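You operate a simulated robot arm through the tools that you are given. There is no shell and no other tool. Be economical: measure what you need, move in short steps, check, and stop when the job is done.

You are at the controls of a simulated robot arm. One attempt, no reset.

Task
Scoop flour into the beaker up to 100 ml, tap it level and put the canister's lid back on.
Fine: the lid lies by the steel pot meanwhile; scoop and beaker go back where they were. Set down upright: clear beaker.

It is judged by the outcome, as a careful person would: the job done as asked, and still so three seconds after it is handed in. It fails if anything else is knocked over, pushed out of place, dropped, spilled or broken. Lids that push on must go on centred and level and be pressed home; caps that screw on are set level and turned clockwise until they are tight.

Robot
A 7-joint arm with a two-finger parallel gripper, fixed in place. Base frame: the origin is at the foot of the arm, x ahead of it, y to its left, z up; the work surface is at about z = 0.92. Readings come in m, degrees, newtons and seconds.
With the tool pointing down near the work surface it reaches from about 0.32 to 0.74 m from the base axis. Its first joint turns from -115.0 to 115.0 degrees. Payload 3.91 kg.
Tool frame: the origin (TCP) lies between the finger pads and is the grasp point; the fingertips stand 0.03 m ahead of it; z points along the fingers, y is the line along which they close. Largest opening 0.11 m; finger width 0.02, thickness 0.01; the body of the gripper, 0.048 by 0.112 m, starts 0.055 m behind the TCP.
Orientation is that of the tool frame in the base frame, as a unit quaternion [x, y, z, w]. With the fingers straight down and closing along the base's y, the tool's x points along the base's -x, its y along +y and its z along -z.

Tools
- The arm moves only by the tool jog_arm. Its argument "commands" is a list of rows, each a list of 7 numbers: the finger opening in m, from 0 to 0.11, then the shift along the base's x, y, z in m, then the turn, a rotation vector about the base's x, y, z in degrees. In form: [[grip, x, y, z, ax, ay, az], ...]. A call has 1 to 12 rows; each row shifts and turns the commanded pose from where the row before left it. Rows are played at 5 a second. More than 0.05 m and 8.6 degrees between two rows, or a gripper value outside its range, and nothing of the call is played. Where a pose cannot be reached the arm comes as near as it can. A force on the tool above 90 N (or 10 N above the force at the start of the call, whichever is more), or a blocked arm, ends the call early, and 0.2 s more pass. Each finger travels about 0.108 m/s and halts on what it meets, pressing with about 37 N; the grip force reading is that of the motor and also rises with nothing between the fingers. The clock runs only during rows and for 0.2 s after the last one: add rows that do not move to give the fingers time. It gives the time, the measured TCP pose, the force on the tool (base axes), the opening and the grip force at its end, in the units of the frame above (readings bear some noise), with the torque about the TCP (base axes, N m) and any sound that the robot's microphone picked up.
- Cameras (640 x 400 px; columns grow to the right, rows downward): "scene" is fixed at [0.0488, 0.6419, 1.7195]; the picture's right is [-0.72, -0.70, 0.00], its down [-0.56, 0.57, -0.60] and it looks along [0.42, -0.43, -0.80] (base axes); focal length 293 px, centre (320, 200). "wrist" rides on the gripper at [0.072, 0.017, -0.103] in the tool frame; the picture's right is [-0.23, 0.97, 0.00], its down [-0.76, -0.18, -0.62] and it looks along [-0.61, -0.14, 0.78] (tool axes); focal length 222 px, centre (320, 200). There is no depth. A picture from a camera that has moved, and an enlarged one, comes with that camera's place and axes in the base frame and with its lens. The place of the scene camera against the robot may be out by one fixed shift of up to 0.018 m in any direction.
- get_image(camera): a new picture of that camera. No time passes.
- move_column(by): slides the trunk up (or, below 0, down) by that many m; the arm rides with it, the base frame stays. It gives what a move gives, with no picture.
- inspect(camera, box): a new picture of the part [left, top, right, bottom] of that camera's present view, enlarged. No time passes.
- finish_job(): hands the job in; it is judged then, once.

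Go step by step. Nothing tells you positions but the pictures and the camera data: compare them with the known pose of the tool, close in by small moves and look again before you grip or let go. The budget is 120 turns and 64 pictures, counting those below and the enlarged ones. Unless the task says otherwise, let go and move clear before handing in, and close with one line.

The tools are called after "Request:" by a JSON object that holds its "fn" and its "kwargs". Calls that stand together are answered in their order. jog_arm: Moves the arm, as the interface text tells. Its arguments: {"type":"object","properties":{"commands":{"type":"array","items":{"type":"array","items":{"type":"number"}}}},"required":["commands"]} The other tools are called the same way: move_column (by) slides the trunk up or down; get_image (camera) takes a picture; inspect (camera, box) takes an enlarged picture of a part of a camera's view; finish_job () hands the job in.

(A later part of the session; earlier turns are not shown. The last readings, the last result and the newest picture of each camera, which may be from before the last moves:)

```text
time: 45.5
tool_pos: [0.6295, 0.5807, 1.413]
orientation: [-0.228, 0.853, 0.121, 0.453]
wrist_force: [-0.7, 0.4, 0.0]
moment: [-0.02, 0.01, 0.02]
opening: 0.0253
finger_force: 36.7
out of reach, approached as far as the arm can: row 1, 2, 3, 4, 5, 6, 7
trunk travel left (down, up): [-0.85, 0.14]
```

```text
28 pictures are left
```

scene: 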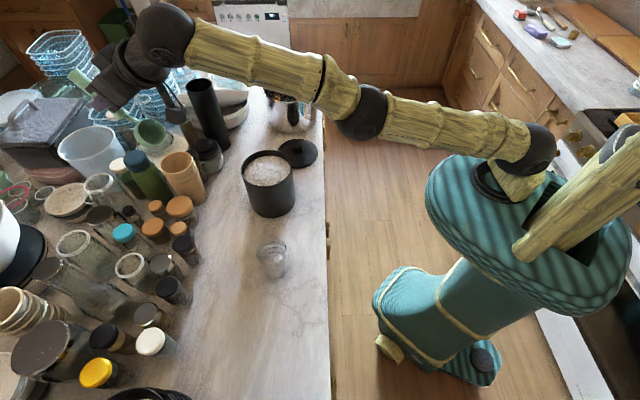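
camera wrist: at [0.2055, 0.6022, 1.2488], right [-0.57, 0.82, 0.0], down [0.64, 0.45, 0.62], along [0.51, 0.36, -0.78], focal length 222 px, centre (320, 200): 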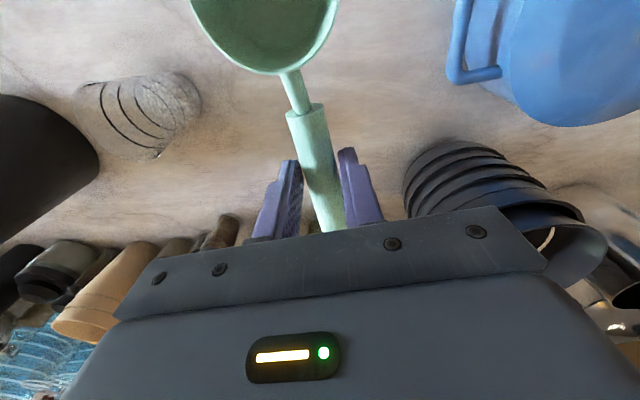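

Still locked with the elbow slightly hyperextended. I try pushing along the true shoulder-to-wrist line to pass through straight, then pull in a little.

Request:
{"fn": "jog_arm", "kwargs": {"commands": [[0.0, 0.033, 0.03, 0.015, 0, 0, 0], [0.0, 0.033, 0.03, 0.015, 0, 0, 0], [0.0, 0.033, 0.03, 0.015, 0, 0, 0], [0.0, 0, 0, 0, 0, 0, 0]]}}

Request:
{"fn": "jog_arm", "kwargs": {"commands": [[0.0, -0.015, -0.014, 0.0, 0, 0, 0], [0.0, 0, 0, 0, 0, 0, 0]]}}

```text
time: 46.5
tool_pos: [0.638, 0.5783, 1.4106]
orientation: [-0.229, 0.853, 0.121, 0.454]
wrist_force: [-0.2, 0.4, 0.0]
moment: [0.02, 0.0, -0.02]
opening: 0.0257
finger_force: 36.7
out of reach, approached as far as the arm can: row 1, 2, 3
trunk travel left (down, up): [-0.85, 0.14]
```

```text
time: 47.1
tool_pos: [0.6243, 0.5653, 1.4099]
orientation: [-0.228, 0.853, 0.121, 0.453]
wrist_force: [0.3, -0.6, -0.4]
moment: [-0.01, -0.04, 0.01]
opening: 0.0256
finger_force: 36.9
trunk travel left (down, up): [-0.85, 0.14]
```

That unlocked it: the inward move tracked exactly. I continue inward.

Request:
{"fn": "jog_arm", "kwargs": {"commands": [[0.0, -0.015, -0.014, 0.0, 0, 0, 0], [0.0, -0.02, -0.018, 0.0, 0, 0, 0], [0.0, -0.025, -0.025, 0.0, 0, 0, 0], [0.0, -0.025, -0.03, 0.0, 0, 0, 0], [0.0, 0, 0, 0, 0, 0, 0]]}}

Request:
{"fn": "get_image", "kwargs": {"camera": "scene"}}

```text
time: 48.3
tool_pos: [0.5365, 0.4771, 1.4117]
orientation: [-0.23, 0.853, 0.122, 0.453]
wrist_force: [0.3, 0.3, 0.3]
moment: [-0.02, 0.01, -0.04]
opening: 0.0255
finger_force: 36.9
trunk travel left (down, up): [-0.85, 0.14]
```

```text
27 pictures are left
```

scene: 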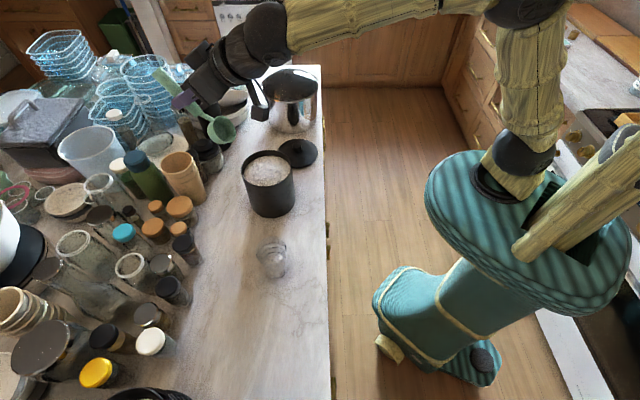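

The elbow is up again and the arm is well-conditioned. I lower the pitched scoop to just above the canister.

Request:
{"fn": "jog_arm", "kwargs": {"commands": [[0.0, 0.015, -0.022, -0.035, -3, 5.2, 0], [0.0, 0.015, -0.022, -0.035, 0, 0, 0], [0.0, 0.015, -0.022, -0.035, 0, 0, 0], [0.0, 0.015, -0.022, -0.035, 0, 0, 0], [0.0, 0.015, -0.022, -0.03, 0, 0, 0], [0.0, 0.0085, -0.013, -0.03, 0, 0, 0], [0.0, 0, 0, 0, 0, 0, 0]]}}

Request:
{"fn": "get_image", "kwargs": {"camera": "wrist"}}

Request:
{"fn": "inspect", "kwargs": {"camera": "scene", "box": [210, 90, 330, 220]}}

```text
time: 49.9
tool_pos: [0.6181, 0.3524, 1.2116]
orientation: [-0.235, 0.876, 0.109, 0.408]
wrist_force: [0.7, -0.4, -0.8]
moment: [-0.01, 0.02, 0.0]
opening: 0.0255
finger_force: 37.1
trunk travel left (down, up): [-0.85, 0.14]
```

```text
26 pictures are left
camera wrist: at [0.5015, 0.3049, 1.2223], right [-0.36, 0.92, 0.17], down [0.1, -0.15, 0.98], along [0.93, 0.37, -0.04], focal length 222 px, centre (320, 200)
```

wrist: 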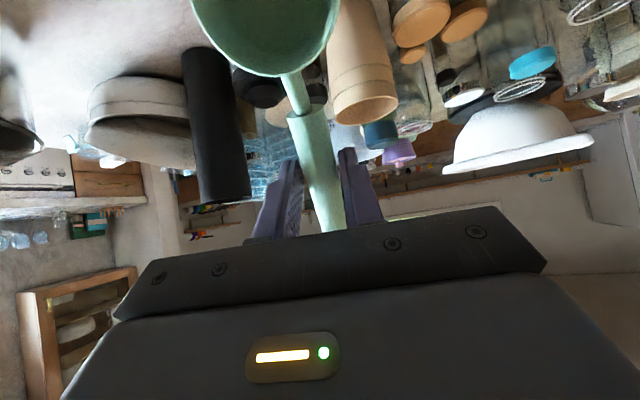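

```text
3.08 times, centred on (270, 155) of scene
camera zoom: at [0.0488, 0.6419, 1.7195], right [-0.72, -0.7, 0.0], down [-0.56, 0.57, -0.6], along [0.42, -0.43, -0.8], focal length 900 px, centre (474, 338)
```

zoom: 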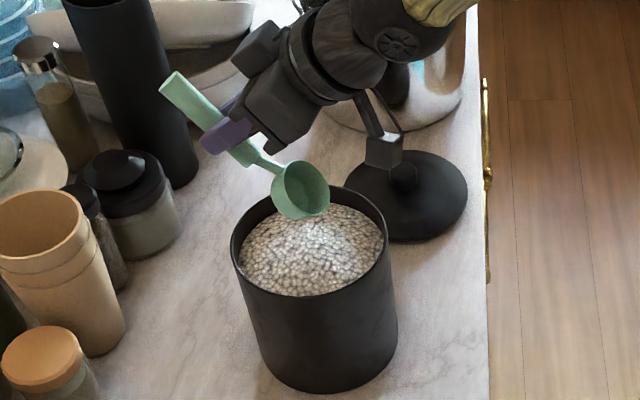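

The scoop hangs over the flour, facing inward. I lower it into the flour.

Request:
{"fn": "jog_arm", "kwargs": {"commands": [[0.0, 0.002, 0.001, -0.03, 0, 0, 0], [0.0, 0, 0, -0.03, 0, 0, 0], [0.0, 0, 0, -0.02, 0, 0, 0], [0.0, 0, 0, -0.01, 0, 0, 0], [0.0, 0, 0, 0, 0, 0, 0]]}}

Request:
{"fn": "inspect", "kwargs": {"camera": "scene", "box": [210, 90, 330, 220]}}

```text
time: 51.1
tool_pos: [0.6218, 0.3529, 1.122]
orientation: [-0.234, 0.876, 0.109, 0.408]
wrist_force: [0.4, -0.5, -0.4]
moment: [0.0, 0.03, -0.02]
opening: 0.0254
finger_force: 36.2
trunk travel left (down, up): [-0.85, 0.14]
```

```text
3.08 times, centred on (270, 155) of scene
camera zoom: at [0.0488, 0.6419, 1.7195], right [-0.72, -0.7, 0.0], down [-0.56, 0.57, -0.6], along [0.42, -0.43, -0.8], focal length 900 px, centre (474, 338)
```

zoom: 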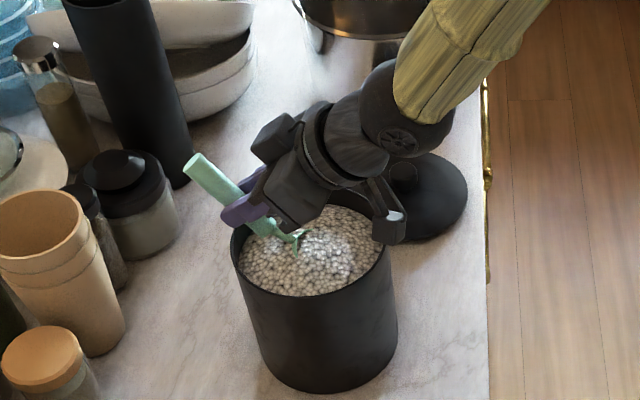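

The cup is submerged with no contact force. Now I sweep inward a little deeper, then level the cup while coming out.

Request:
{"fn": "jog_arm", "kwargs": {"commands": [[0.0, -0.0087, -0.005, -0.004, 0, 0, 0], [0.0, -0.0087, -0.005, -0.004, 0, 0, 0], [0.0, -0.0087, -0.005, -0.002, 0, 0, 0], [0.0, 0.004, 0.002, 0.001, -4, 6.93, 0], [0.0, 0.004, 0.002, 0.001, -4, 6.93, 0], [0.0, 0.005, 0.003, 0.002, -4, 6.93, 0], [0.0, 0.006, 0.003, 0.004, -4, 6.93, 0], [0.0, 0.006, 0.003, 0.01, -4, 6.93, 0], [0.0, 0, 0, 0.02, 0, 0, 0], [0.0, 0, 0, 0.02, 0, 0, 0], [0.0, 0, 0, 0, 0, 0, 0]]}}

Request:
{"fn": "inspect", "kwargs": {"camera": "scene", "box": [210, 90, 330, 220]}}

```text
time: 53.5
tool_pos: [0.6202, 0.3522, 1.1709]
orientation: [-0.258, 0.962, 0.022, 0.086]
wrist_force: [0.2, 0.1, -1.0]
moment: [0.0, -0.01, -0.01]
opening: 0.0255
finger_force: 37.2
trunk travel left (down, up): [-0.85, 0.14]
```

```text
3.08 times, centred on (270, 155) of scene
camera zoom: at [0.0488, 0.6419, 1.7195], right [-0.72, -0.7, 0.0], down [-0.56, 0.57, -0.6], along [0.42, -0.43, -0.8], focal length 900 px, centre (474, 338)
```

zoom: 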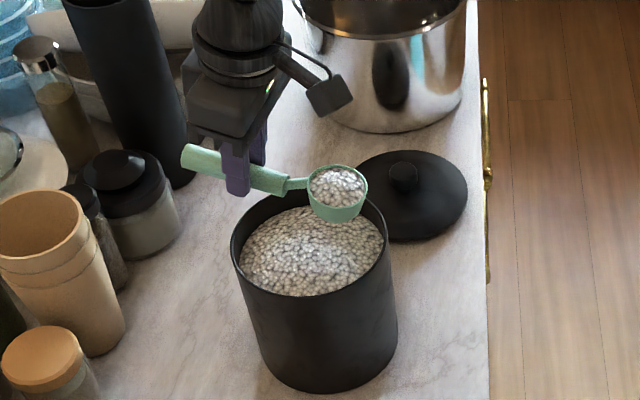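

The scoop came up full. I carry it level and slowly to above the beaker, yawing to keep the handle pointing outward.

Request:
{"fn": "jog_arm", "kwargs": {"commands": [[0.0, 0, 0, 0.015, 0, 0, 0], [0.0, -0.01, 0.011, 0.005, 0, 0, 0], [0.0, -0.017, 0.018, 0, 0, 0, 2], [0.0, -0.02, 0.022, 0, 0, 0, 3], [0.0, -0.02, 0.022, 0, 0, 0, 3], [0.0, -0.02, 0.022, 0, 0, 0, 3], [0.0, -0.02, 0.022, 0, 0, 0, 3], [0.0, -0.02, 0.022, 0, 0, 0, 3], [0.0, -0.02, 0.022, 0, 0, 0, 2], [0.0, -0.017, 0.018, 0, 0, 0, 2], [0.0, -0.012, 0.012, 0, 0, 0, 0], [0.0, 0, 0, 0, 0, 0, 0]]}}

Request:
{"fn": "get_image", "kwargs": {"camera": "wrist"}}

Request:
{"fn": "inspect", "kwargs": {"camera": "scene", "box": [210, 170, 330, 300]}}

```text
time: 56.1
tool_pos: [0.4452, 0.5437, 1.1899]
orientation: [-0.429, 0.899, 0.037, 0.078]
wrist_force: [0.3, -1.1, -1.1]
moment: [0.01, -0.02, 0.03]
opening: 0.0255
finger_force: 37.2
trunk travel left (down, up): [-0.85, 0.14]
```

```text
22 pictures are left
camera wrist: at [0.3753, 0.4847, 1.2788], right [-0.62, 0.79, 0.04], down [0.54, 0.39, 0.75], along [0.57, 0.48, -0.67], focal length 222 px, centre (320, 200)
```

wrist: 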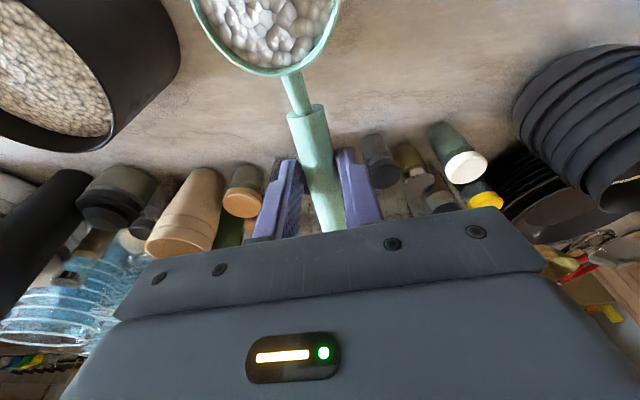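

```text
3.08 times, centred on (270, 235) of scene
camera zoom: at [0.0488, 0.6419, 1.7195], right [-0.72, -0.7, 0.0], down [-0.56, 0.57, -0.6], along [0.42, -0.43, -0.8], focal length 900 px, centre (474, 92)
```

zoom: 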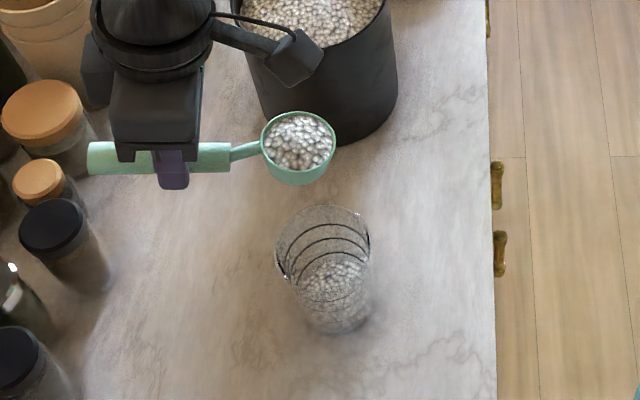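

The full scoop is beside the beaker's axis. I zoom in on the ring labels before pouring.

Request:
{"fn": "inspect", "kwargs": {"camera": "scene", "box": [261, 245, 273, 255]}}

Request:
{"fn": "inspect", "kwargs": {"camera": "scene", "box": [255, 236, 291, 284]}}

```text
16.00 times, centred on (267, 250) of scene
camera zoom: at [0.0488, 0.6419, 1.7195], right [-0.72, -0.7, 0.0], down [-0.56, 0.57, -0.6], along [0.42, -0.43, -0.8], focal length 4682 px, centre (1168, -600)
```

zoom: 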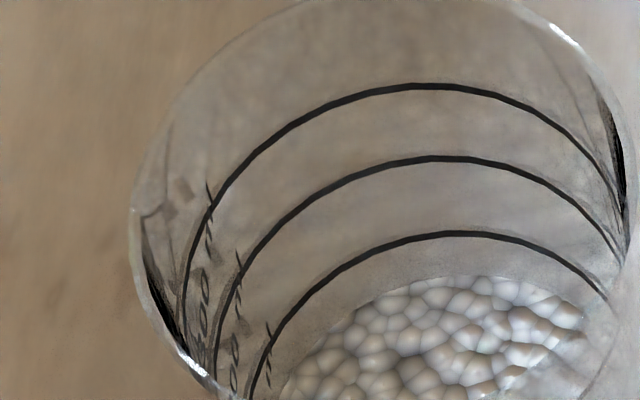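

```text
8.33 times, centred on (273, 260) of scene
camera zoom: at [0.0488, 0.6419, 1.7195], right [-0.72, -0.7, 0.0], down [-0.56, 0.57, -0.6], along [0.42, -0.43, -0.8], focal length 2439 px, centre (712, -300)
```

zoom: 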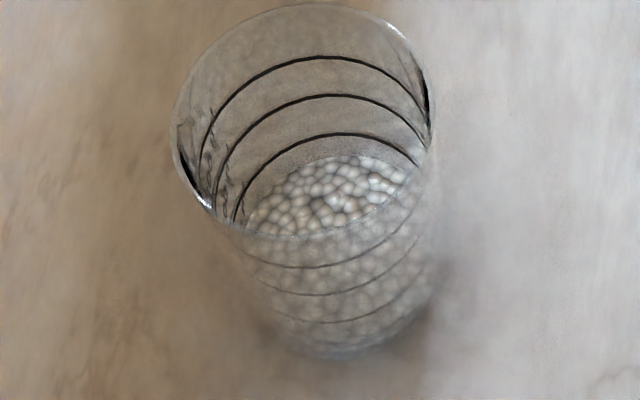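

Three rings at about 31, 55 and 79 mm fit 100/200/300 ml for this beaker, and the flour now sits roughly half below the lowest ring, so one scoop should fill it to 100 ml. I centre the cup over the beaker, lower, and begin tilting.

Request:
{"fn": "jog_arm", "kwargs": {"commands": [[0.0, -0.0056, 0.0045, -0.01, 0, 0, 0], [0.0, -0.0056, 0.0045, -0.01, 0, 0, 0], [0.0, 0, 0, -0.01, 0, 0, 0], [0.0, 0.0, 0.0, 0, 6.2, -5.03, 0], [0.0, 0.0, 0.0, 0, 6.2, -5.03, 0], [0.0, 0, 0, 0, 0, 0, 0]]}}

Request:
{"fn": "inspect", "kwargs": {"camera": "scene", "box": [210, 190, 330, 300]}}

```text
time: 57.5
tool_pos: [0.4326, 0.5526, 1.1611]
orientation: [-0.42, 0.879, 0.098, 0.202]
wrist_force: [0.7, 0.2, -1.5]
moment: [-0.02, -0.02, -0.02]
opening: 0.0253
finger_force: 37.2
trunk travel left (down, up): [-0.85, 0.14]
```

```text
3.64 times, centred on (270, 245) of scene
camera zoom: at [0.0488, 0.6419, 1.7195], right [-0.72, -0.7, 0.0], down [-0.56, 0.57, -0.6], along [0.42, -0.43, -0.8], focal length 1064 px, centre (502, 36)
```

zoom: 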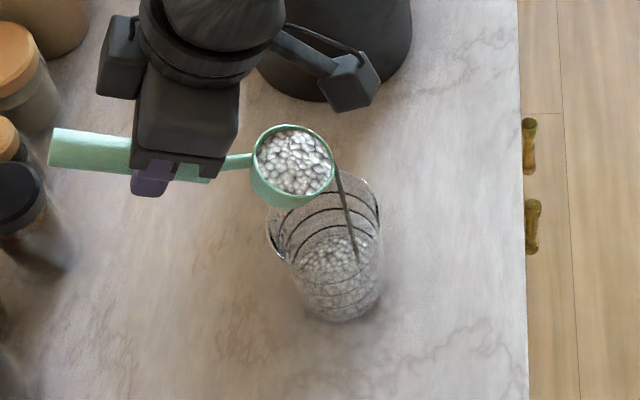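

Flour is already streaming from the lip into the beaker. I continue tilting, keeping the lip over the beaker.

Request:
{"fn": "jog_arm", "kwargs": {"commands": [[0.0, 0, 0, 0, 6.2, -5.03, 0], [0.0, -0.0063, -0.0078, 0, 6.2, -5.03, 0], [0.0, -0.0069, -0.0085, 0, 6.2, -5.03, 0], [0.0, 0, 0, 0, 0, 0, 0], [0.0, 0, 0, 0, 0, 0, 0]]}}

Request:
{"fn": "inspect", "kwargs": {"camera": "scene", "box": [225, 200, 321, 290]}}

```text
time: 58.7
tool_pos: [0.4204, 0.5364, 1.1599]
orientation: [-0.389, 0.819, 0.18, 0.381]
wrist_force: [-0.4, -1.0, -0.3]
moment: [0.0, -0.01, 0.01]
opening: 0.0255
finger_force: 37.0
trunk travel left (down, up): [-0.85, 0.14]
```

```text
4.44 times, centred on (273, 245) of scene
camera zoom: at [0.0488, 0.6419, 1.7195], right [-0.72, -0.7, 0.0], down [-0.56, 0.57, -0.6], along [0.42, -0.43, -0.8], focal length 1301 px, centre (529, 0)
```

zoom: 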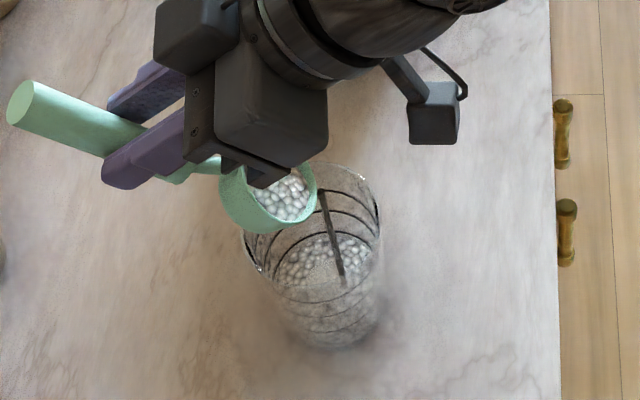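

Pouring cleanly. I tilt further and let it run.

Request:
{"fn": "jog_arm", "kwargs": {"commands": [[0.0, -0.0082, -0.0101, 0, 6.2, -5.03, 0], [0.0, 0, 0, 0, 0, 0, 0], [0.0, -0.0088, -0.0109, 0, 6.2, -5.03, 0], [0.0, 0, 0, 0, 0, 0, 0], [0.0, 0, 0, 0, 0, 0, 0]]}}

Request:
{"fn": "inspect", "kwargs": {"camera": "scene", "box": [245, 220, 305, 284]}}

```text
time: 59.9
tool_pos: [0.4032, 0.5154, 1.1598]
orientation: [-0.361, 0.757, 0.234, 0.491]
wrist_force: [-0.4, -0.5, -0.7]
moment: [0.04, 0.0, 0.01]
opening: 0.0254
finger_force: 36.8
trunk travel left (down, up): [-0.85, 0.14]
```

```text
6.25 times, centred on (275, 252) of scene
camera zoom: at [0.0488, 0.6419, 1.7195], right [-0.72, -0.7, 0.0], down [-0.56, 0.57, -0.6], along [0.42, -0.43, -0.8], focal length 1829 px, centre (601, -125)
```

zoom: 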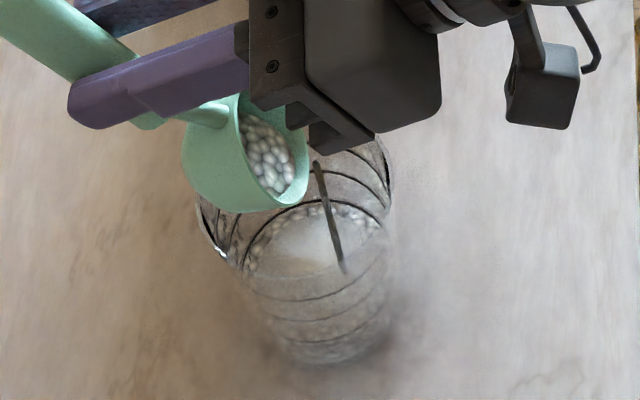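

The level is approaching the lowest ring. I ease the tilt back to stop the flow and check the level.

Request:
{"fn": "jog_arm", "kwargs": {"commands": [[0.0, 0.0088, 0.0109, 0, -6.2, 5.03, 0], [0.0, 0.0082, 0.0101, 0, -6.2, 5.03, 0], [0.0, 0.0069, 0.0085, 0, -6.2, 5.03, 0], [0.0, 0.0063, 0.0078, 0, -6.2, 5.03, 0], [0.0, 0, 0, 0, 0, 0, 0]]}}

Request:
{"fn": "inspect", "kwargs": {"camera": "scene", "box": [250, 228, 298, 284]}}

```text
time: 61.1
tool_pos: [0.4325, 0.554, 1.1607]
orientation: [-0.412, 0.863, 0.126, 0.264]
wrist_force: [0.6, 0.6, -0.8]
moment: [-0.03, 0.0, 0.0]
opening: 0.025
finger_force: 36.8
trunk travel left (down, up): [-0.85, 0.14]
```

```text
7.14 times, centred on (274, 256) of scene
camera zoom: at [0.0488, 0.6419, 1.7195], right [-0.72, -0.7, 0.0], down [-0.56, 0.57, -0.6], along [0.42, -0.43, -0.8], focal length 2090 px, centre (649, -200)
```

zoom: 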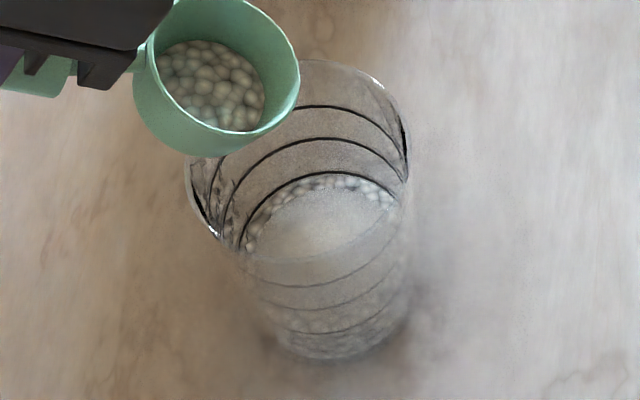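

The flour sits just under the 100 ml ring at the wall with a mound in the middle, so it should be about 100 ml once level. I level the scoop (keeping the leftover) and will tap the rim gently from above with the scoop lying across it.

Request:
{"fn": "jog_arm", "kwargs": {"commands": [[0.0, 0, 0, 0, -6.2, 5.03, 0], [0.0, -0.0043, -0.005, 0, -6.2, 5.03, 0], [0.0, -0.006, -0.0076, 0, -6.2, 5.03, 0], [0.0, -0.006, -0.0076, 0, -6.2, 5.03, 0], [0.0, 0, 0, -0.03, 0, 0, 0], [0.0, 0, 0, -0.03, 0, 0, 0], [0.0, 0, 0, -0.015, 0, 0, 0], [0.0, 0, 0, 0, 0, 0, 0]]}}

Request:
{"fn": "inspect", "kwargs": {"camera": "scene", "box": [210, 200, 320, 290]}}

```text
time: 62.9
tool_pos: [0.4151, 0.5326, 1.0848]
orientation: [-0.431, 0.902, 0.008, 0.016]
wrist_force: [0.1, -1.0, -0.5]
moment: [-0.02, 0.0, -0.03]
opening: 0.0253
finger_force: 37.2
trunk travel left (down, up): [-0.85, 0.14]
```

```text
4.44 times, centred on (265, 245) of scene
camera zoom: at [0.0488, 0.6419, 1.7195], right [-0.72, -0.7, 0.0], down [-0.56, 0.57, -0.6], along [0.42, -0.43, -0.8], focal length 1301 px, centre (564, 0)
```

zoom: 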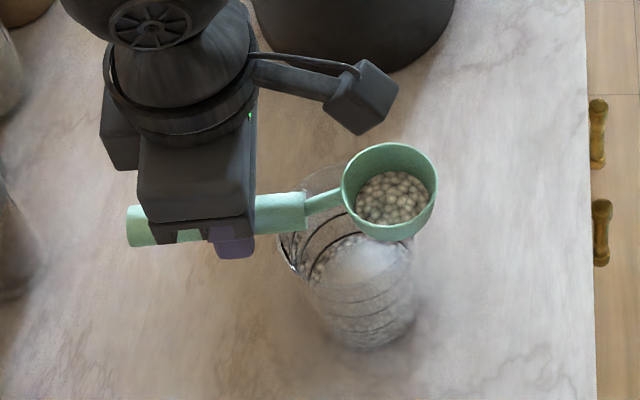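

The scoop straddles the rim from above. I descend in small steps to find contact.

Request:
{"fn": "jog_arm", "kwargs": {"commands": [[0.0, 0, 0, -0.005, 0, 0, 0], [0.0, 0, 0, -0.003, 0, 0, 0], [0.0, 0, 0, 0, 0, 0, 0]]}}

Request:
{"fn": "jog_arm", "kwargs": {"commands": [[0.0, 0, 0, -0.003, 0, 0, 0], [0.0, 0, 0, -0.002, 0, 0, 0], [0.0, 0, 0, 0, 0, 0, 0]]}}

```text
time: 63.7
tool_pos: [0.4161, 0.5323, 1.0765]
orientation: [-0.431, 0.902, 0.008, 0.015]
wrist_force: [0.2, -0.1, -0.3]
moment: [0.0, -0.03, -0.02]
opening: 0.0256
finger_force: 36.7
trunk travel left (down, up): [-0.85, 0.14]
```

```text
time: 64.5
tool_pos: [0.4164, 0.5321, 1.0703]
orientation: [-0.43, 0.902, 0.007, 0.016]
wrist_force: [0.3, 0.2, 0.3]
moment: [0.01, 0.0, -0.04]
opening: 0.0254
finger_force: 36.7
trunk travel left (down, up): [-0.85, 0.14]
```

Request:
{"fn": "jog_arm", "kwargs": {"commands": [[0.0, 0, 0, -0.003, 0, 0, 0], [0.0, 0, 0, -0.002, 0, 0, 0], [0.0, 0, 0, 0, 0, 0, 0]]}}

Request:
{"fn": "jog_arm", "kwargs": {"commands": [[0.0, 0, 0, -0.002, 0, 0, 0], [0.0, 0, 0, -0.001, 0, 0, 0], [0.0, 0, 0, 0, 0, 0, 0]]}}

```text
time: 65.3
tool_pos: [0.4163, 0.5331, 1.0671]
orientation: [-0.431, 0.902, 0.007, 0.017]
wrist_force: [0.2, 2.0, 11.3]
moment: [-0.68, 0.59, -0.04]
opening: 0.0252
finger_force: 36.9
trunk travel left (down, up): [-0.85, 0.14]
```

```text
time: 66.1
tool_pos: [0.4164, 0.5323, 1.0674]
orientation: [-0.431, 0.902, 0.008, 0.018]
wrist_force: [4.0, 5.5, 25.0]
moment: [-0.37, 0.34, -0.01]
opening: 0.0255
finger_force: 36.8
trunk travel left (down, up): [-0.85, 0.14]
```

Contact found at z≈1.067. I do several light taps.

Request:
{"fn": "jog_arm", "kwargs": {"commands": [[0.0, 0, 0, 0.008, 0, 0, 0], [0.0, 0, 0, -0.006, 0, 0, 0], [0.0, 0, 0, 0.006, 0, 0, 0], [0.0, 0, 0, -0.006, 0, 0, 0], [0.0, 0, 0, 0.006, 0, 0, 0], [0.0, 0, 0, -0.006, 0, 0, 0], [0.0, 0, 0, 0.006, 0, 0, 0], [0.0, 0, 0, -0.006, 0, 0, 0], [0.0, 0, 0, 0.01, 0, 0, 0], [0.0, 0, 0, 0.03, 0, 0, 0], [0.0, 0, 0, 0.03, 0, 0, 0], [0.0, 0, 0, 0.02, 0, 0, 0]]}}

Request:
{"fn": "jog_arm", "kwargs": {"commands": [[0.0, 0.02, -0.022, 0.01, 0, 0, 0], [0.0, 0.02, -0.022, 0.01, 0, 0, 0], [0.0, 0.02, -0.022, 0, 0, 0, 0], [0.0, 0, 0, 0, 0, 0, 0]]}}

Request:
{"fn": "inspect", "kwargs": {"camera": "scene", "box": [250, 228, 298, 284]}}

```text
time: 68.7
tool_pos: [0.4173, 0.5321, 1.1548]
orientation: [-0.431, 0.902, 0.008, 0.016]
wrist_force: [0.5, -0.9, -0.4]
moment: [-0.04, 0.0, 0.02]
opening: 0.0255
finger_force: 37.2
trunk travel left (down, up): [-0.85, 0.14]
```

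```text
time: 69.7
tool_pos: [0.4756, 0.4668, 1.1766]
orientation: [-0.43, 0.903, 0.008, 0.016]
wrist_force: [0.3, 0.8, -0.8]
moment: [-0.06, -0.01, 0.02]
opening: 0.0253
finger_force: 36.6
trunk travel left (down, up): [-0.85, 0.14]
```

```text
7.14 times, centred on (274, 256) of scene
camera zoom: at [0.0488, 0.6419, 1.7195], right [-0.72, -0.7, 0.0], down [-0.56, 0.57, -0.6], along [0.42, -0.43, -0.8], focal length 2090 px, centre (649, -200)
```

zoom: 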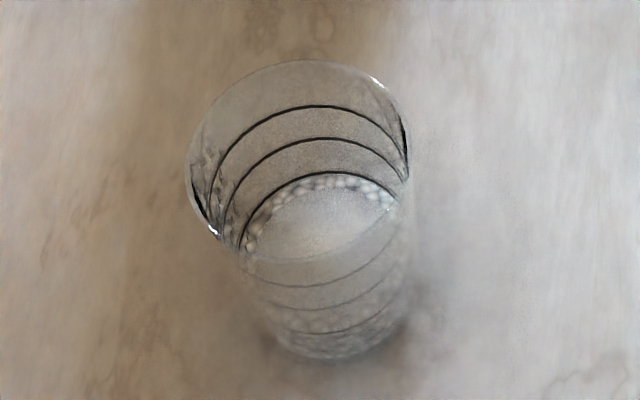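

Request:
{"fn": "inspect", "kwargs": {"camera": "scene", "box": [264, 246, 286, 266]}}

```text
16.00 times, centred on (275, 256) of scene
camera zoom: at [0.0488, 0.6419, 1.7195], right [-0.72, -0.7, 0.0], down [-0.56, 0.57, -0.6], along [0.42, -0.43, -0.8], focal length 4682 px, centre (1040, -696)
```

zoom: 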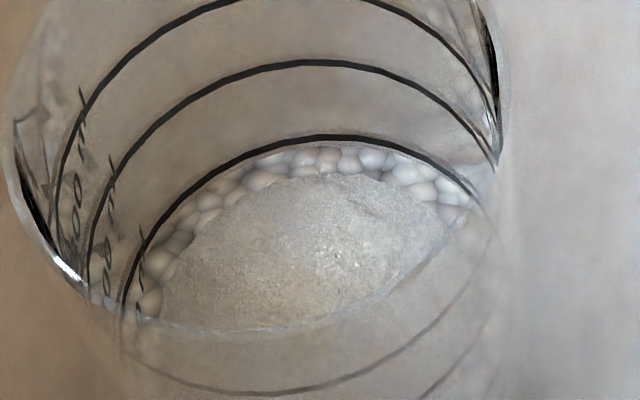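

The flour bed sits at the 100 ml line with a little cone left in the middle; the rim taps didn't spread it, so I'll tap the beaker itself on the counter later. First I return the leftover flour to the canister.

Request:
{"fn": "jog_arm", "kwargs": {"commands": [[0.0, 0.01, -0.01, 0.01, 0, 0, 0], [0.0, 0.02, -0.018, 0.01, 0, 0, -4], [0.0, 0.02, -0.018, 0.008, 0, 0, -4], [0.0, 0.02, -0.018, 0, 0, 0, -4], [0.0, 0.02, -0.018, 0, 0, 0, -4], [0.0, 0.02, -0.018, 0, 0, 0, -3], [0.0, 0.0214, -0.021, 0, 0, 0, -2], [0.0, 0, 0, 0, 4, -6.93, 0], [0.0, 0, 0, 0, 4, -6.93, 0], [0.0, 0, 0, 0, 4, -6.93, 0], [0.0, 0, 0, 0, 0, 0, 0]]}}

Request:
{"fn": "inspect", "kwargs": {"camera": "scene", "box": [200, 90, 330, 220]}}

```text
time: 72.1
tool_pos: [0.6086, 0.3455, 1.2042]
orientation: [-0.252, 0.941, 0.058, 0.218]
wrist_force: [0.4, 0.4, 0.3]
moment: [-0.02, 0.01, -0.01]
opening: 0.0252
finger_force: 36.7
trunk travel left (down, up): [-0.85, 0.14]
```

```text
3.08 times, centred on (265, 155) of scene
camera zoom: at [0.0488, 0.6419, 1.7195], right [-0.72, -0.7, 0.0], down [-0.56, 0.57, -0.6], along [0.42, -0.43, -0.8], focal length 900 px, centre (489, 338)
```

zoom: 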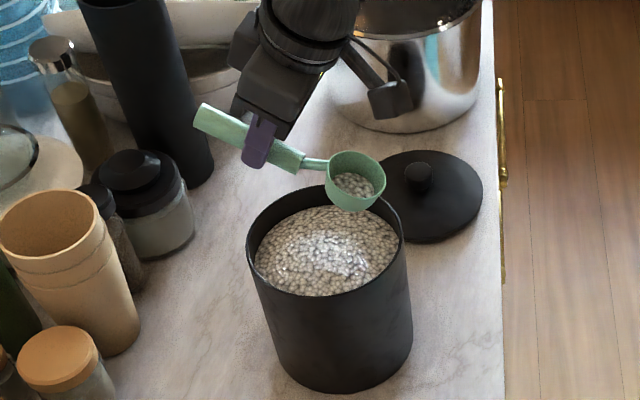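

No flow yet. I keep tilting; the lip moves in over the canister's middle.

Request:
{"fn": "jog_arm", "kwargs": {"commands": [[0.0, 0.004, 0.002, 0, 4, -6.93, 0], [0.0, 0.004, 0.002, 0, 4, -6.93, 0], [0.0, 0, 0, 0, 4, -6.93, 0], [0.0, 0, 0, 0, 4, -6.93, 0], [0.0, 0, 0, 0, 4, -6.93, 0], [0.0, -0.007, -0.004, 0, 4, -6.93, 0], [0.0, -0.007, -0.004, 0, 4, -6.93, 0], [0.0, -0.007, -0.004, 0, 4, -6.93, 0], [0.0, -0.007, -0.004, 0, 4, -6.93, 0], [0.0, 0, 0, 0, 0, 0, 0], [0.0, 0, 0, 0, 0, 0, 0], [0.0, 0, 0, 0, 0, 0, 0]]}}

Request:
{"fn": "jog_arm", "kwargs": {"commands": [[0.0, -0.01, -0.006, 0, 3.5, -6.1, 0], [0.0, 0, 0, 0, 3.5, -6.1, 0], [0.0, 0, 0, 0, 0, 0, 0], [0.0, 0, 0, 0, 0, 0, 0], [0.0, 0, 0, 0, 0, 0, 0]]}}

Request:
{"fn": "inspect", "kwargs": {"camera": "scene", "box": [200, 90, 330, 220]}}

```text
time: 74.7
tool_pos: [0.5874, 0.3327, 1.2038]
orientation: [-0.17, 0.633, 0.196, 0.729]
wrist_force: [0.4, -0.4, -0.7]
moment: [0.0, 0.04, -0.08]
opening: 0.0254
finger_force: 36.5
trunk travel left (down, up): [-0.85, 0.14]
```

```text
time: 75.9
tool_pos: [0.575, 0.3257, 1.2067]
orientation: [-0.145, 0.538, 0.215, 0.802]
wrist_force: [-10.1, -6.1, 20.5]
moment: [-1.11, 2.54, 0.14]
opening: 0.0253
finger_force: 36.7
trunk travel left (down, up): [-0.85, 0.14]
```

```text
3.08 times, centred on (265, 155) of scene
camera zoom: at [0.0488, 0.6419, 1.7195], right [-0.72, -0.7, 0.0], down [-0.56, 0.57, -0.6], along [0.42, -0.43, -0.8], focal length 900 px, centre (489, 338)
```

zoom: 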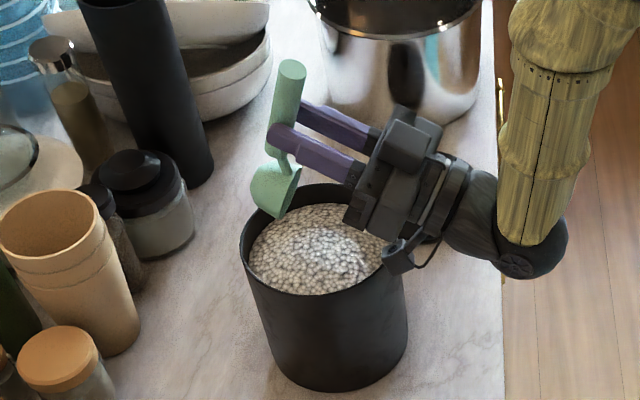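

The camera mount is touching the canister rim. I raise straight away.

Request:
{"fn": "jog_arm", "kwargs": {"commands": [[0.0, 0.0, 0, 0.02, 0, 0, 0], [0.0, 0, 0, 0.03, 0, 0, 0], [0.0, 0, 0, 0.03, 0, 0, 0], [0.0, 0, 0, 0, 0, 0, 0]]}}

Request:
{"fn": "inspect", "kwargs": {"camera": "scene", "box": [200, 90, 330, 220]}}

```text
time: 76.9
tool_pos: [0.5787, 0.3285, 1.2837]
orientation: [-0.145, 0.54, 0.214, 0.801]
wrist_force: [1.1, 0.5, -0.9]
moment: [0.02, 0.06, 0.03]
opening: 0.0253
finger_force: 36.6
trunk travel left (down, up): [-0.85, 0.14]
```

```text
3.08 times, centred on (265, 155) of scene
camera zoom: at [0.0488, 0.6419, 1.7195], right [-0.72, -0.7, 0.0], down [-0.56, 0.57, -0.6], along [0.42, -0.43, -0.8], focal length 900 px, centre (489, 338)
```

zoom: 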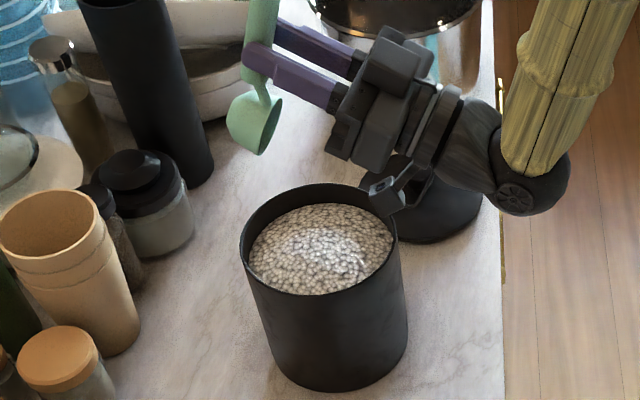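

The canister shifted only a few millimetres and nothing spilled; the scoop is empty. I bring the tool back to vertical while moving toward the middle of the counter.

Request:
{"fn": "jog_arm", "kwargs": {"commands": [[0.0, -0.01, 0.0, 0.0, -4, 6.93, 0], [0.0, -0.015, 0.007, 0, -4, 6.93, 0], [0.0, -0.015, 0.007, 0, -4, 6.93, 0], [0.0, -0.015, 0.007, 0, -4, 6.93, 0], [0.0, -0.015, 0.007, 0, -4, 6.93, 0], [0.0, -0.015, 0.007, -0.005, -4, 6.93, 0], [0.0, -0.015, 0.007, -0.005, -4, 6.93, 0], [0.0, -0.015, 0.007, -0.01, -4, 6.93, 0], [0.0, -0.015, 0.007, -0.01, -4, 6.93, 0], [0.0, -0.015, 0.007, -0.01, -4, 6.93, 0], [0.0, -0.015, 0.01, -0.01, -4, 6.93, 0], [0.0, -0.015, 0.01, -0.01, -4, 6.93, 0]]}}

Request:
{"fn": "jog_arm", "kwargs": {"commands": [[0.0, -0.015, 0.01, 0, -4, 6.93, 0], [0.0, -0.015, 0.01, 0, -4, 6.93, 0], [0.0, -0.02, 0.03, 0, 0, 0, 6], [0.0, -0.02, 0.03, 0, 0, 0, 6], [0.0, -0.02, 0.03, 0, 0, 0, 6], [0.0, -0.02, 0.03, 0, 0, 0, 0], [0.0, -0.01, 0.03, 0, 0, 0, 0], [0.0, 0, 0, 0, 0, 0, 0]]}}

```text
time: 79.5
tool_pos: [0.4094, 0.4034, 1.2139]
orientation: [-0.255, 0.957, 0.035, 0.134]
wrist_force: [-0.1, 1.0, -0.1]
moment: [-0.06, -0.05, 0.0]
opening: 0.0257
finger_force: 37.0
out of reach, approached as far as the arm can: row 9
trunk travel left (down, up): [-0.85, 0.14]
```

```text
time: 81.3
tool_pos: [0.2877, 0.5755, 1.2133]
orientation: [-0.406, 0.914, 0.001, 0.0]
wrist_force: [-0.6, 0.1, 0.0]
moment: [0.01, -0.04, 0.0]
opening: 0.0254
finger_force: 37.0
trunk travel left (down, up): [-0.85, 0.14]
```

Now lower the trunk as before and move out to the scoop's home pose.

Request:
{"fn": "move_column", "kwargs": {"by": -0.1}}

Request:
{"fn": "jog_arm", "kwargs": {"commands": [[0.0, -0.002, 0.01, -0.045, 0, 0, 0], [0.0, -0.002, 0.015, -0.04, 0, 0, 0], [0.0, -0.004, 0.03, -0.015, 0, 0, 0], [0.0, -0.0055, 0.0365, -0.01, 0, 0, 0], [0.0, 0, 0, -0.015, 0, 0, 0], [0.0, 0, 0, -0.015, 0, 0, 0], [0.0, 0, 0, 0, 0, 0, 0]]}}

```text
time: 82.6
tool_pos: [0.2901, 0.5747, 1.1138]
orientation: [-0.406, 0.914, 0.0, 0.0]
wrist_force: [-0.3, 0.4, 0.2]
moment: [0.01, -0.01, 0.0]
opening: 0.0257
finger_force: 36.7
trunk travel left (down, up): [-0.75, 0.24]
```

```text
time: 84.2
tool_pos: [0.2744, 0.6675, 0.9737]
orientation: [-0.407, 0.914, 0.0, 0.001]
wrist_force: [0.4, -0.1, -0.5]
moment: [0.0, 0.02, -0.03]
opening: 0.0255
finger_force: 36.6
trunk travel left (down, up): [-0.75, 0.24]
```

At the home position, 19 mm above. I lower to the counter.

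Request:
{"fn": "jog_arm", "kwargs": {"commands": [[0.0, 0, 0, -0.01, 0, 0, 0], [0.0, 0, 0, -0.006, 0, 0, 0], [0.0, 0, 0, -0.003, 0, 0, 0], [0.0, 0, 0, 0, 0, 0, 0]]}}

Request:
{"fn": "inspect", "kwargs": {"camera": "scene", "box": [200, 270, 320, 390]}}

```text
time: 85.2
tool_pos: [0.2742, 0.6663, 0.9585]
orientation: [-0.407, 0.913, 0.004, 0.003]
wrist_force: [1.5, 4.1, 27.7]
moment: [0.26, -0.25, 0.04]
opening: 0.0254
finger_force: 36.9
trunk travel left (down, up): [-0.75, 0.24]
```

```text
3.33 times, centred on (260, 330) of scene
camera zoom: at [0.0488, 0.6419, 1.7195], right [-0.72, -0.7, 0.0], down [-0.56, 0.57, -0.6], along [0.42, -0.43, -0.8], focal length 975 px, centre (520, -233)
```

zoom: 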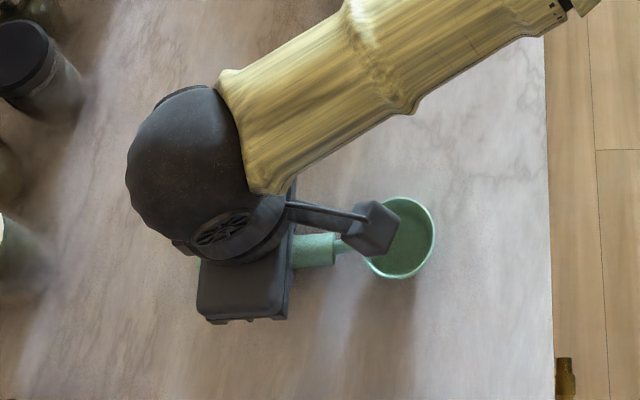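

The scoop is down in its original place. I release and withdraw up, then inward.

Request:
{"fn": "jog_arm", "kwargs": {"commands": [[0.0, 0, 0, 0.003, 0, 0, 0], [0.04, 0, 0, 0, 0, 0, 0], [0.07, 0, 0, 0, 0, 0, 0], [0.07, 0, 0, 0.02, 0, 0, 0], [0.07, 0, 0, 0.03, 0, 0, 0], [0.07, 0, -0.015, 0.035, 0, 0, 0], [0.07, 0, -0.035, 0.035, 0, 0, 0], [0.07, 0.01, -0.04, 0.03, 0, 0, 0], [0.07, 0.01, -0.04, 0.03, 0, 0, 0], [0.07, 0, 0, 0, 0, 0, 0]]}}

Request:
{"fn": "move_column", "kwargs": {"by": 0.15}}

```text
refused: row 8 steps farther than a row can; nothing moved
```

```text
time: 87.0
tool_pos: [0.2744, 0.6668, 1.1043]
orientation: [-0.407, 0.913, 0.001, 0.001]
wrist_force: [-0.3, 0.1, 0.0]
moment: [-0.01, 0.0, -0.03]
opening: 0.0253
finger_force: 36.6
trunk travel left (down, up): [-0.9, 0.09]
```

The jog was refused for step size, so the trunk lifted the held scoop. I lower it back gently and then release.

Request:
{"fn": "move_column", "kwargs": {"by": -0.14}}

Request:
{"fn": "jog_arm", "kwargs": {"commands": [[0.0, 0, 0, -0.003, 0, 0, 0], [0.0, 0, 0, -0.003, 0, 0, 0], [0.0, 0, 0, 0, 0, 0, 0]]}}

```text
time: 88.6
tool_pos: [0.2752, 0.6664, 0.9644]
orientation: [-0.407, 0.913, 0.0, 0.002]
wrist_force: [0.0, -0.3, -0.4]
moment: [0.03, -0.01, -0.05]
opening: 0.0254
finger_force: 37.5
trunk travel left (down, up): [-0.76, 0.23]
```

```text
time: 89.4
tool_pos: [0.2737, 0.6662, 0.9595]
orientation: [-0.407, 0.914, 0.002, 0.001]
wrist_force: [0.2, 0.2, 3.8]
moment: [0.12, -0.13, 0.02]
opening: 0.0254
finger_force: 37.0
trunk travel left (down, up): [-0.76, 0.23]
```

Light contact again; now I release and withdraw with legal steps.

Request:
{"fn": "jog_arm", "kwargs": {"commands": [[0.04, 0, 0, 0, 0, 0, 0], [0.07, 0, 0, 0, 0, 0, 0], [0.07, 0, 0, 0, 0, 0, 0], [0.07, 0, 0, 0.02, 0, 0, 0], [0.07, 0, 0, 0.03, 0, 0, 0], [0.07, 0, -0.015, 0.035, 0, 0, 0], [0.07, 0, -0.03, 0.035, 0, 0, 0], [0.07, 0.01, -0.035, 0.03, 0, 0, 0], [0.07, 0.01, -0.035, 0.03, 0, 0, 0], [0.07, 0, 0, 0, 0, 0, 0]]}}

Request:
{"fn": "move_column", "kwargs": {"by": 0.11}}

Request:
{"fn": "get_image", "kwargs": {"camera": "wrist"}}

```text
time: 91.6
tool_pos: [0.294, 0.5527, 1.138]
orientation: [-0.407, 0.913, 0.0, 0.0]
wrist_force: [-0.4, 1.0, -0.8]
moment: [-0.04, -0.03, -0.02]
opening: 0.07
finger_force: 0.0
trunk travel left (down, up): [-0.76, 0.23]
```

```text
time: 93.0
tool_pos: [0.2955, 0.5521, 1.2498]
orientation: [-0.406, 0.914, 0.0, 0.001]
wrist_force: [-0.2, 0.3, -0.2]
moment: [0.02, -0.03, 0.02]
opening: 0.0699
finger_force: 0.0
trunk travel left (down, up): [-0.87, 0.12]
```

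```text
7 pictures are left
camera wrist: at [0.2331, 0.5096, 1.3514], right [-0.57, 0.82, 0.0], down [0.64, 0.45, 0.62], along [0.51, 0.36, -0.78], focal length 222 px, centre (320, 200)
```

wrist: 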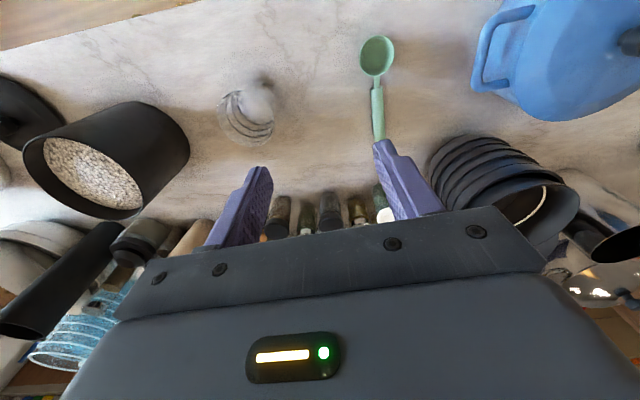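

The scoop is back. Now I go above the beaker with the fingers wide open to grip it and tap it on the counter.

Request:
{"fn": "jog_arm", "kwargs": {"commands": [[0.11, 0.028, -0.022, 0, 0, 0, 0], [0.11, 0.028, -0.022, 0, 0, 0, 0], [0.11, 0.0275, -0.022, -0.01, 0, 0, 0], [0.11, 0, 0, -0.04, 0, 0, 0], [0.11, 0, 0, -0.04, 0, 0, 0], [0.11, 0, 0, -0.04, 0, 0, 0], [0.11, 0, 0, -0.03, 0, 0, 0], [0.11, 0, 0, 0, 0, 0, 0]]}}

Request:
{"fn": "get_image", "kwargs": {"camera": "wrist"}}

```text
time: 94.8
tool_pos: [0.3782, 0.4859, 1.0889]
orientation: [-0.407, 0.914, 0.001, 0.001]
wrist_force: [-0.9, 0.2, 0.0]
moment: [-0.03, -0.03, 0.01]
opening: 0.1099
finger_force: 0.1
trunk travel left (down, up): [-0.87, 0.12]
```

```text
6 pictures are left
camera wrist: at [0.317, 0.4433, 1.1913], right [-0.57, 0.82, 0.0], down [0.64, 0.45, 0.62], along [0.51, 0.36, -0.78], focal length 222 px, centre (320, 200)
```

wrist: 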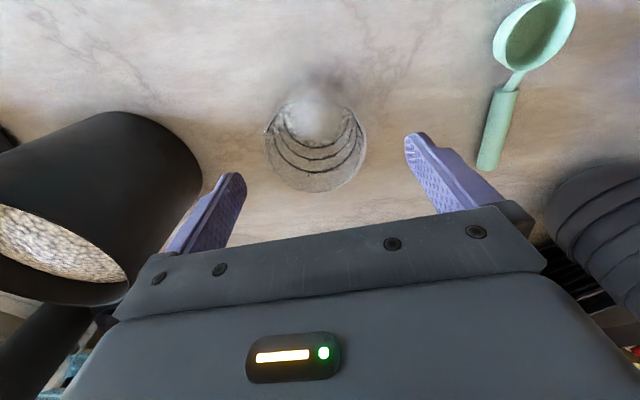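

The beaker is centred to within 4 mm; I correct, descend around it and close gently.

Request:
{"fn": "jog_arm", "kwargs": {"commands": [[0.11, 0.002, -0.003, -0.03, 0, 0, 0], [0.11, 0, 0, -0.03, 0, 0, 0], [0.11, 0, 0, -0.025, 0, 0, 0], [0.11, 0, 0, -0.011, 0, 0, 0], [0.095, 0, 0, 0, 0, 0, 0], [0.085, 0, 0, 0, 0, 0, 0], [0.08, 0, 0, 0, 0, 0, 0], [0.075, 0, 0, 0, 0, 0, 0], [0.07, 0, 0, 0, 0, 0, 0], [0.065, 0, 0, 0, 0, 0, 0], [0.06, 0, 0, 0, 0, 0, 0]]}}

```text
time: 97.2
tool_pos: [0.3799, 0.482, 0.9914]
orientation: [-0.407, 0.913, 0.001, 0.001]
wrist_force: [-0.2, -0.5, 0.4]
moment: [0.03, 0.03, 0.03]
opening: 0.0749
finger_force: 36.8
trunk travel left (down, up): [-0.87, 0.12]
```

Held. I lift it a few millimetres and tap it down on the counter several times.

Request:
{"fn": "jog_arm", "kwargs": {"commands": [[0.06, 0, 0, 0.008, 0, 0, 0], [0.06, 0, 0, -0.008, 0, 0, 0], [0.06, 0, 0, 0.008, 0, 0, 0], [0.06, 0, 0, -0.0085, 0, 0, 0], [0.06, 0, 0, 0.008, 0, 0, 0], [0.06, 0, 0, -0.008, 0, 0, 0], [0.06, 0, 0, 0.008, 0, 0, 0], [0.06, 0, 0, -0.008, 0, 0, 0], [0.06, 0, 0, 0.008, 0, 0, 0], [0.06, 0, 0, -0.008, 0, 0, 0], [0.06, 0, 0, 0, 0, 0, 0]]}}

Request:
{"fn": "inspect", "kwargs": {"camera": "wrist", "box": [220, 60, 420, 200]}}

```text
time: 99.7
tool_pos: [0.3801, 0.4832, 0.9925]
orientation: [-0.406, 0.914, 0.001, 0.0]
wrist_force: [0.5, 0.7, 2.1]
moment: [0.05, 0.07, 0.0]
opening: 0.0748
finger_force: 37.0
trunk travel left (down, up): [-0.87, 0.12]
```

```text
2.86 times, centred on (320, 130) of wrist
camera zoom: at [0.3187, 0.4407, 1.0951], right [-0.57, 0.82, 0.0], down [0.64, 0.45, 0.62], along [0.51, 0.36, -0.78], focal length 635 px, centre (320, 400)
```

zoom: 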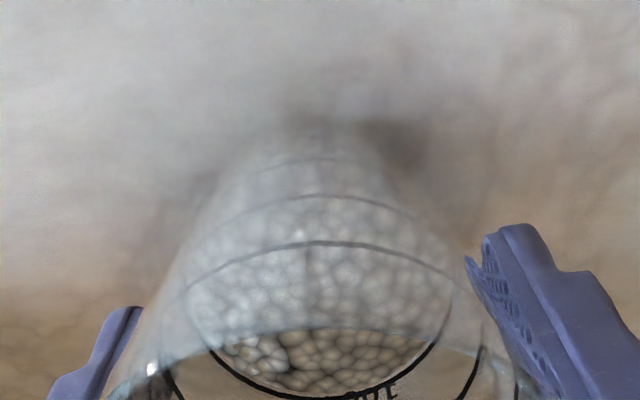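

The cone is gone; the surface is flat at the ring. I release the beaker and rise.

Request:
{"fn": "jog_arm", "kwargs": {"commands": [[0.08, 0, 0, 0, 0, 0, 0], [0.1, 0, 0, 0, 0, 0, 0], [0.11, 0, 0, 0, 0, 0, 0], [0.11, 0, 0, 0.02, 0, 0, 0], [0.11, 0, 0, 0.04, 0, 0, 0], [0.11, 0, 0, 0.045, 0, 0, 0], [0.11, 0, 0, 0.045, 0, 0, 0], [0.08, 0, 0, 0.045, 0, 0, 0], [0.08, 0.03, -0.03, 0.02, 0, 0, 0], [0.08, 0.03, -0.03, 0, 0, 0, -8], [0.08, 0.03, -0.03, 0, 0, 0, -8], [0.08, 0.03, -0.03, 0, 0, 0, -8]]}}

Request:
{"fn": "inspect", "kwargs": {"camera": "scene", "box": [256, 232, 294, 280]}}

```text
time: 102.2
tool_pos: [0.5008, 0.3622, 1.2055]
orientation: [-0.207, 0.978, 0.001, 0.0]
wrist_force: [-0.2, -0.4, 0.4]
moment: [0.02, 0.02, 0.0]
opening: 0.0801
finger_force: 0.2
trunk travel left (down, up): [-0.87, 0.12]
```

```text
8.33 times, centred on (275, 256) of scene
camera zoom: at [0.0488, 0.6419, 1.7195], right [-0.72, -0.7, 0.0], down [-0.56, 0.57, -0.6], along [0.42, -0.43, -0.8], focal length 2439 px, centre (695, -267)
```

zoom: 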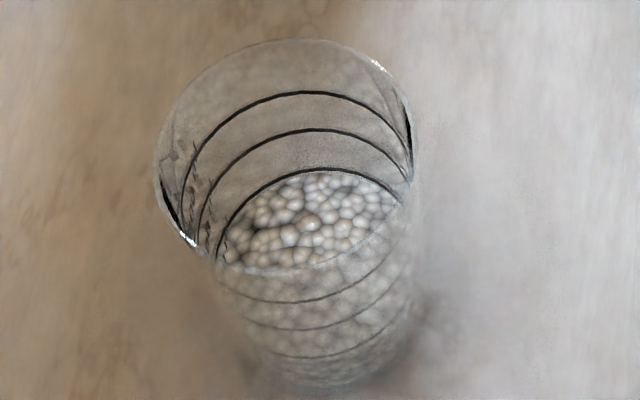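

The beaker is level right at the 100 ml ring and upright. Next I fetch the lid from (0.679, 0.148).

Request:
{"fn": "jog_arm", "kwargs": {"commands": [[0.08, 0.0255, -0.0306, 0, 0, 0, -8], [0.08, 0.0255, -0.0306, 0, 0, 0, -8], [0.08, 0.0255, -0.0306, 0, 0, 0, -8], [0.08, 0.0255, -0.0306, 0, 0, 0, 0], [0.08, 0.0255, -0.0306, 0, 0, 0, 0], [0.08, 0.0255, -0.0306, 0, 0, 0, 0], [0.08, 0.0257, -0.0306, 0, 0, 0, 0], [0.08, 0, 0, -0.045, 0, 0, 0], [0.08, 0, 0, -0.045, 0, 0, 0], [0.08, 0, 0, -0.045, 0, 0, 0], [0.08, 0, 0, 0, 0, 0, 0]]}}

Request:
{"fn": "get_image", "kwargs": {"camera": "wrist"}}

```text
time: 104.7
tool_pos: [0.678, 0.1488, 1.0715]
orientation: [0.0, 1.0, 0.0, 0.001]
wrist_force: [-0.5, 0.2, 0.2]
moment: [0.02, 0.02, 0.01]
opening: 0.0798
finger_force: 0.0
trunk travel left (down, up): [-0.87, 0.12]
```

```text
3 pictures are left
camera wrist: at [0.6059, 0.166, 1.1741], right [0.23, 0.97, 0.0], down [0.76, -0.18, 0.62], along [0.61, -0.14, -0.78], focal length 222 px, centre (320, 200)
```

wrist: 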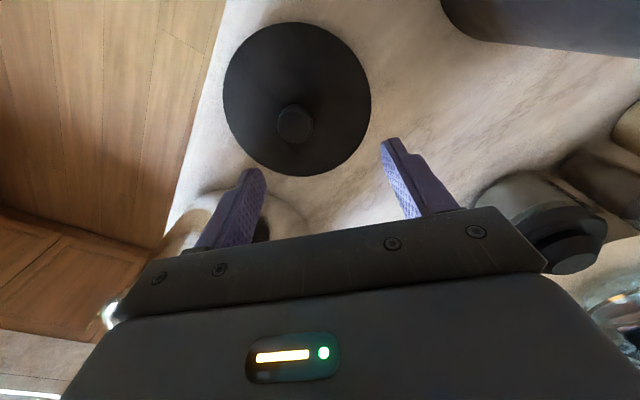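

The knob is actually at about (0.675, 0.125), 24 mm from where I let go. I correct and descend over it.

Request:
{"fn": "jog_arm", "kwargs": {"commands": [[0.08, -0.0025, -0.0238, -0.02, 0, 0, 0], [0.08, 0, 0, -0.035, 0, 0, 0], [0.08, 0, 0, -0.03, 0, 0, 0], [0.08, 0, 0, 0, 0, 0, 0]]}}

Request:
{"fn": "get_image", "kwargs": {"camera": "wrist"}}

```text
time: 105.7
tool_pos: [0.6761, 0.1256, 0.9869]
orientation: [0.0, 1.0, 0.0, 0.001]
wrist_force: [0.2, 0.1, 1.1]
moment: [-0.01, -0.04, 0.01]
opening: 0.0798
finger_force: 0.2
trunk travel left (down, up): [-0.87, 0.12]
```

```text
2 pictures are left
camera wrist: at [0.6038, 0.1426, 1.0893], right [0.23, 0.97, 0.0], down [0.76, -0.18, 0.62], along [0.61, -0.14, -0.78], focal length 222 px, centre (320, 200)
```

wrist: 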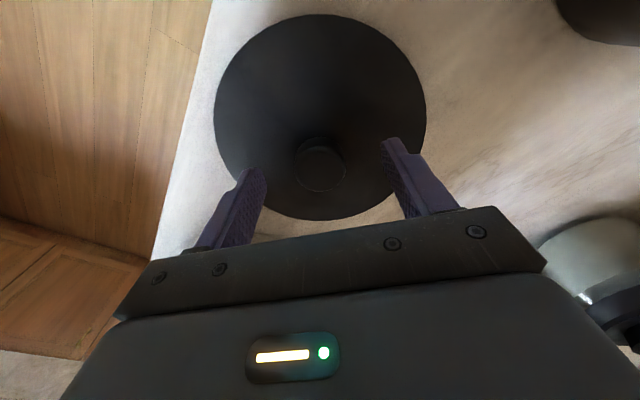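

Centred now. I descend, grip the knob and lift slowly.

Request:
{"fn": "jog_arm", "kwargs": {"commands": [[0.08, 0, 0, -0.012, 0, 0, 0], [0.08, 0, 0, -0.0045, 0, 0, 0], [0.05, 0, 0, 0, 0, 0, 0], [0.03, 0, 0, 0, 0, 0, 0], [0.0, 0, 0, 0, 0, 0, 0], [0.0, 0, 0, 0, 0, 0, 0], [0.0, 0, 0, 0.002, 0, 0, 0], [0.0, 0, 0, 0.003, 0, 0, 0], [0.0, 0, 0, 0.005, 0, 0, 0], [0.0, 0, 0, 0.01, 0, 0, 0], [0.0, 0, 0, 0, 0, 0, 0]]}}

```text
time: 108.0
tool_pos: [0.6756, 0.1267, 0.9907]
orientation: [0.0, 1.0, 0.0, 0.0]
wrist_force: [0.1, 0.4, -0.8]
moment: [0.0, -0.02, -0.02]
opening: 0.0319
finger_force: 37.1
trunk travel left (down, up): [-0.87, 0.12]
```

Knob held. I lift and carry it above the canister, allowing for its few-millimetre shift: target (0.585, 0.335).

Request:
{"fn": "jog_arm", "kwargs": {"commands": [[0.0, 0, 0, 0.015, 0, 0, 0], [0.0, 0, 0, 0.02, 0, 0, 0], [0.0, 0, 0, 0.03, 0, 0, 0], [0.0, 0, 0, 0.035, 0, 0, 0], [0.0, 0, 0, 0.035, 0, 0, 0], [0.0, 0, 0, 0.03, 0, 0, 0], [0.0, 0, 0, 0.02, 0, 0, 0], [0.0, -0.006, 0.015, 0, 0, 0, 0], [0.0, -0.012, 0.026, 0, 0, 0, 0], [0.0, -0.013, 0.03, 0, 0, 0, 0], [0.0, -0.013, 0.03, 0, 0, 0, 0]]}}

Request:
{"fn": "jog_arm", "kwargs": {"commands": [[0.0, -0.013, 0.03, 0, 0, 0, 0], [0.0, -0.013, 0.03, 0, 0, 0, 0], [0.0, -0.012, 0.026, 0, 0, 0, 0], [0.0, -0.0085, 0.022, 0, 0, 0, 0], [0.0, 0, 0, -0.015, 0, 0, 0], [0.0, 0, 0, -0.015, 0, 0, 0], [0.0, 0, 0, -0.01, 0, 0, 0], [0.0, 0, 0, 0, 0, 0, 0]]}}

```text
time: 110.5
tool_pos: [0.6318, 0.2275, 1.1772]
orientation: [0.0, 1.0, -0.001, 0.002]
wrist_force: [0.0, 0.4, 0.1]
moment: [-0.01, -0.03, -0.03]
opening: 0.0323
finger_force: 36.9
trunk travel left (down, up): [-0.87, 0.12]
```

```text
time: 112.2
tool_pos: [0.5857, 0.3337, 1.133]
orientation: [0.0, 1.0, 0.0, 0.002]
wrist_force: [-0.8, 0.5, -0.5]
moment: [-0.01, -0.01, -0.02]
opening: 0.032
finger_force: 37.1
trunk travel left (down, up): [-0.87, 0.12]
```

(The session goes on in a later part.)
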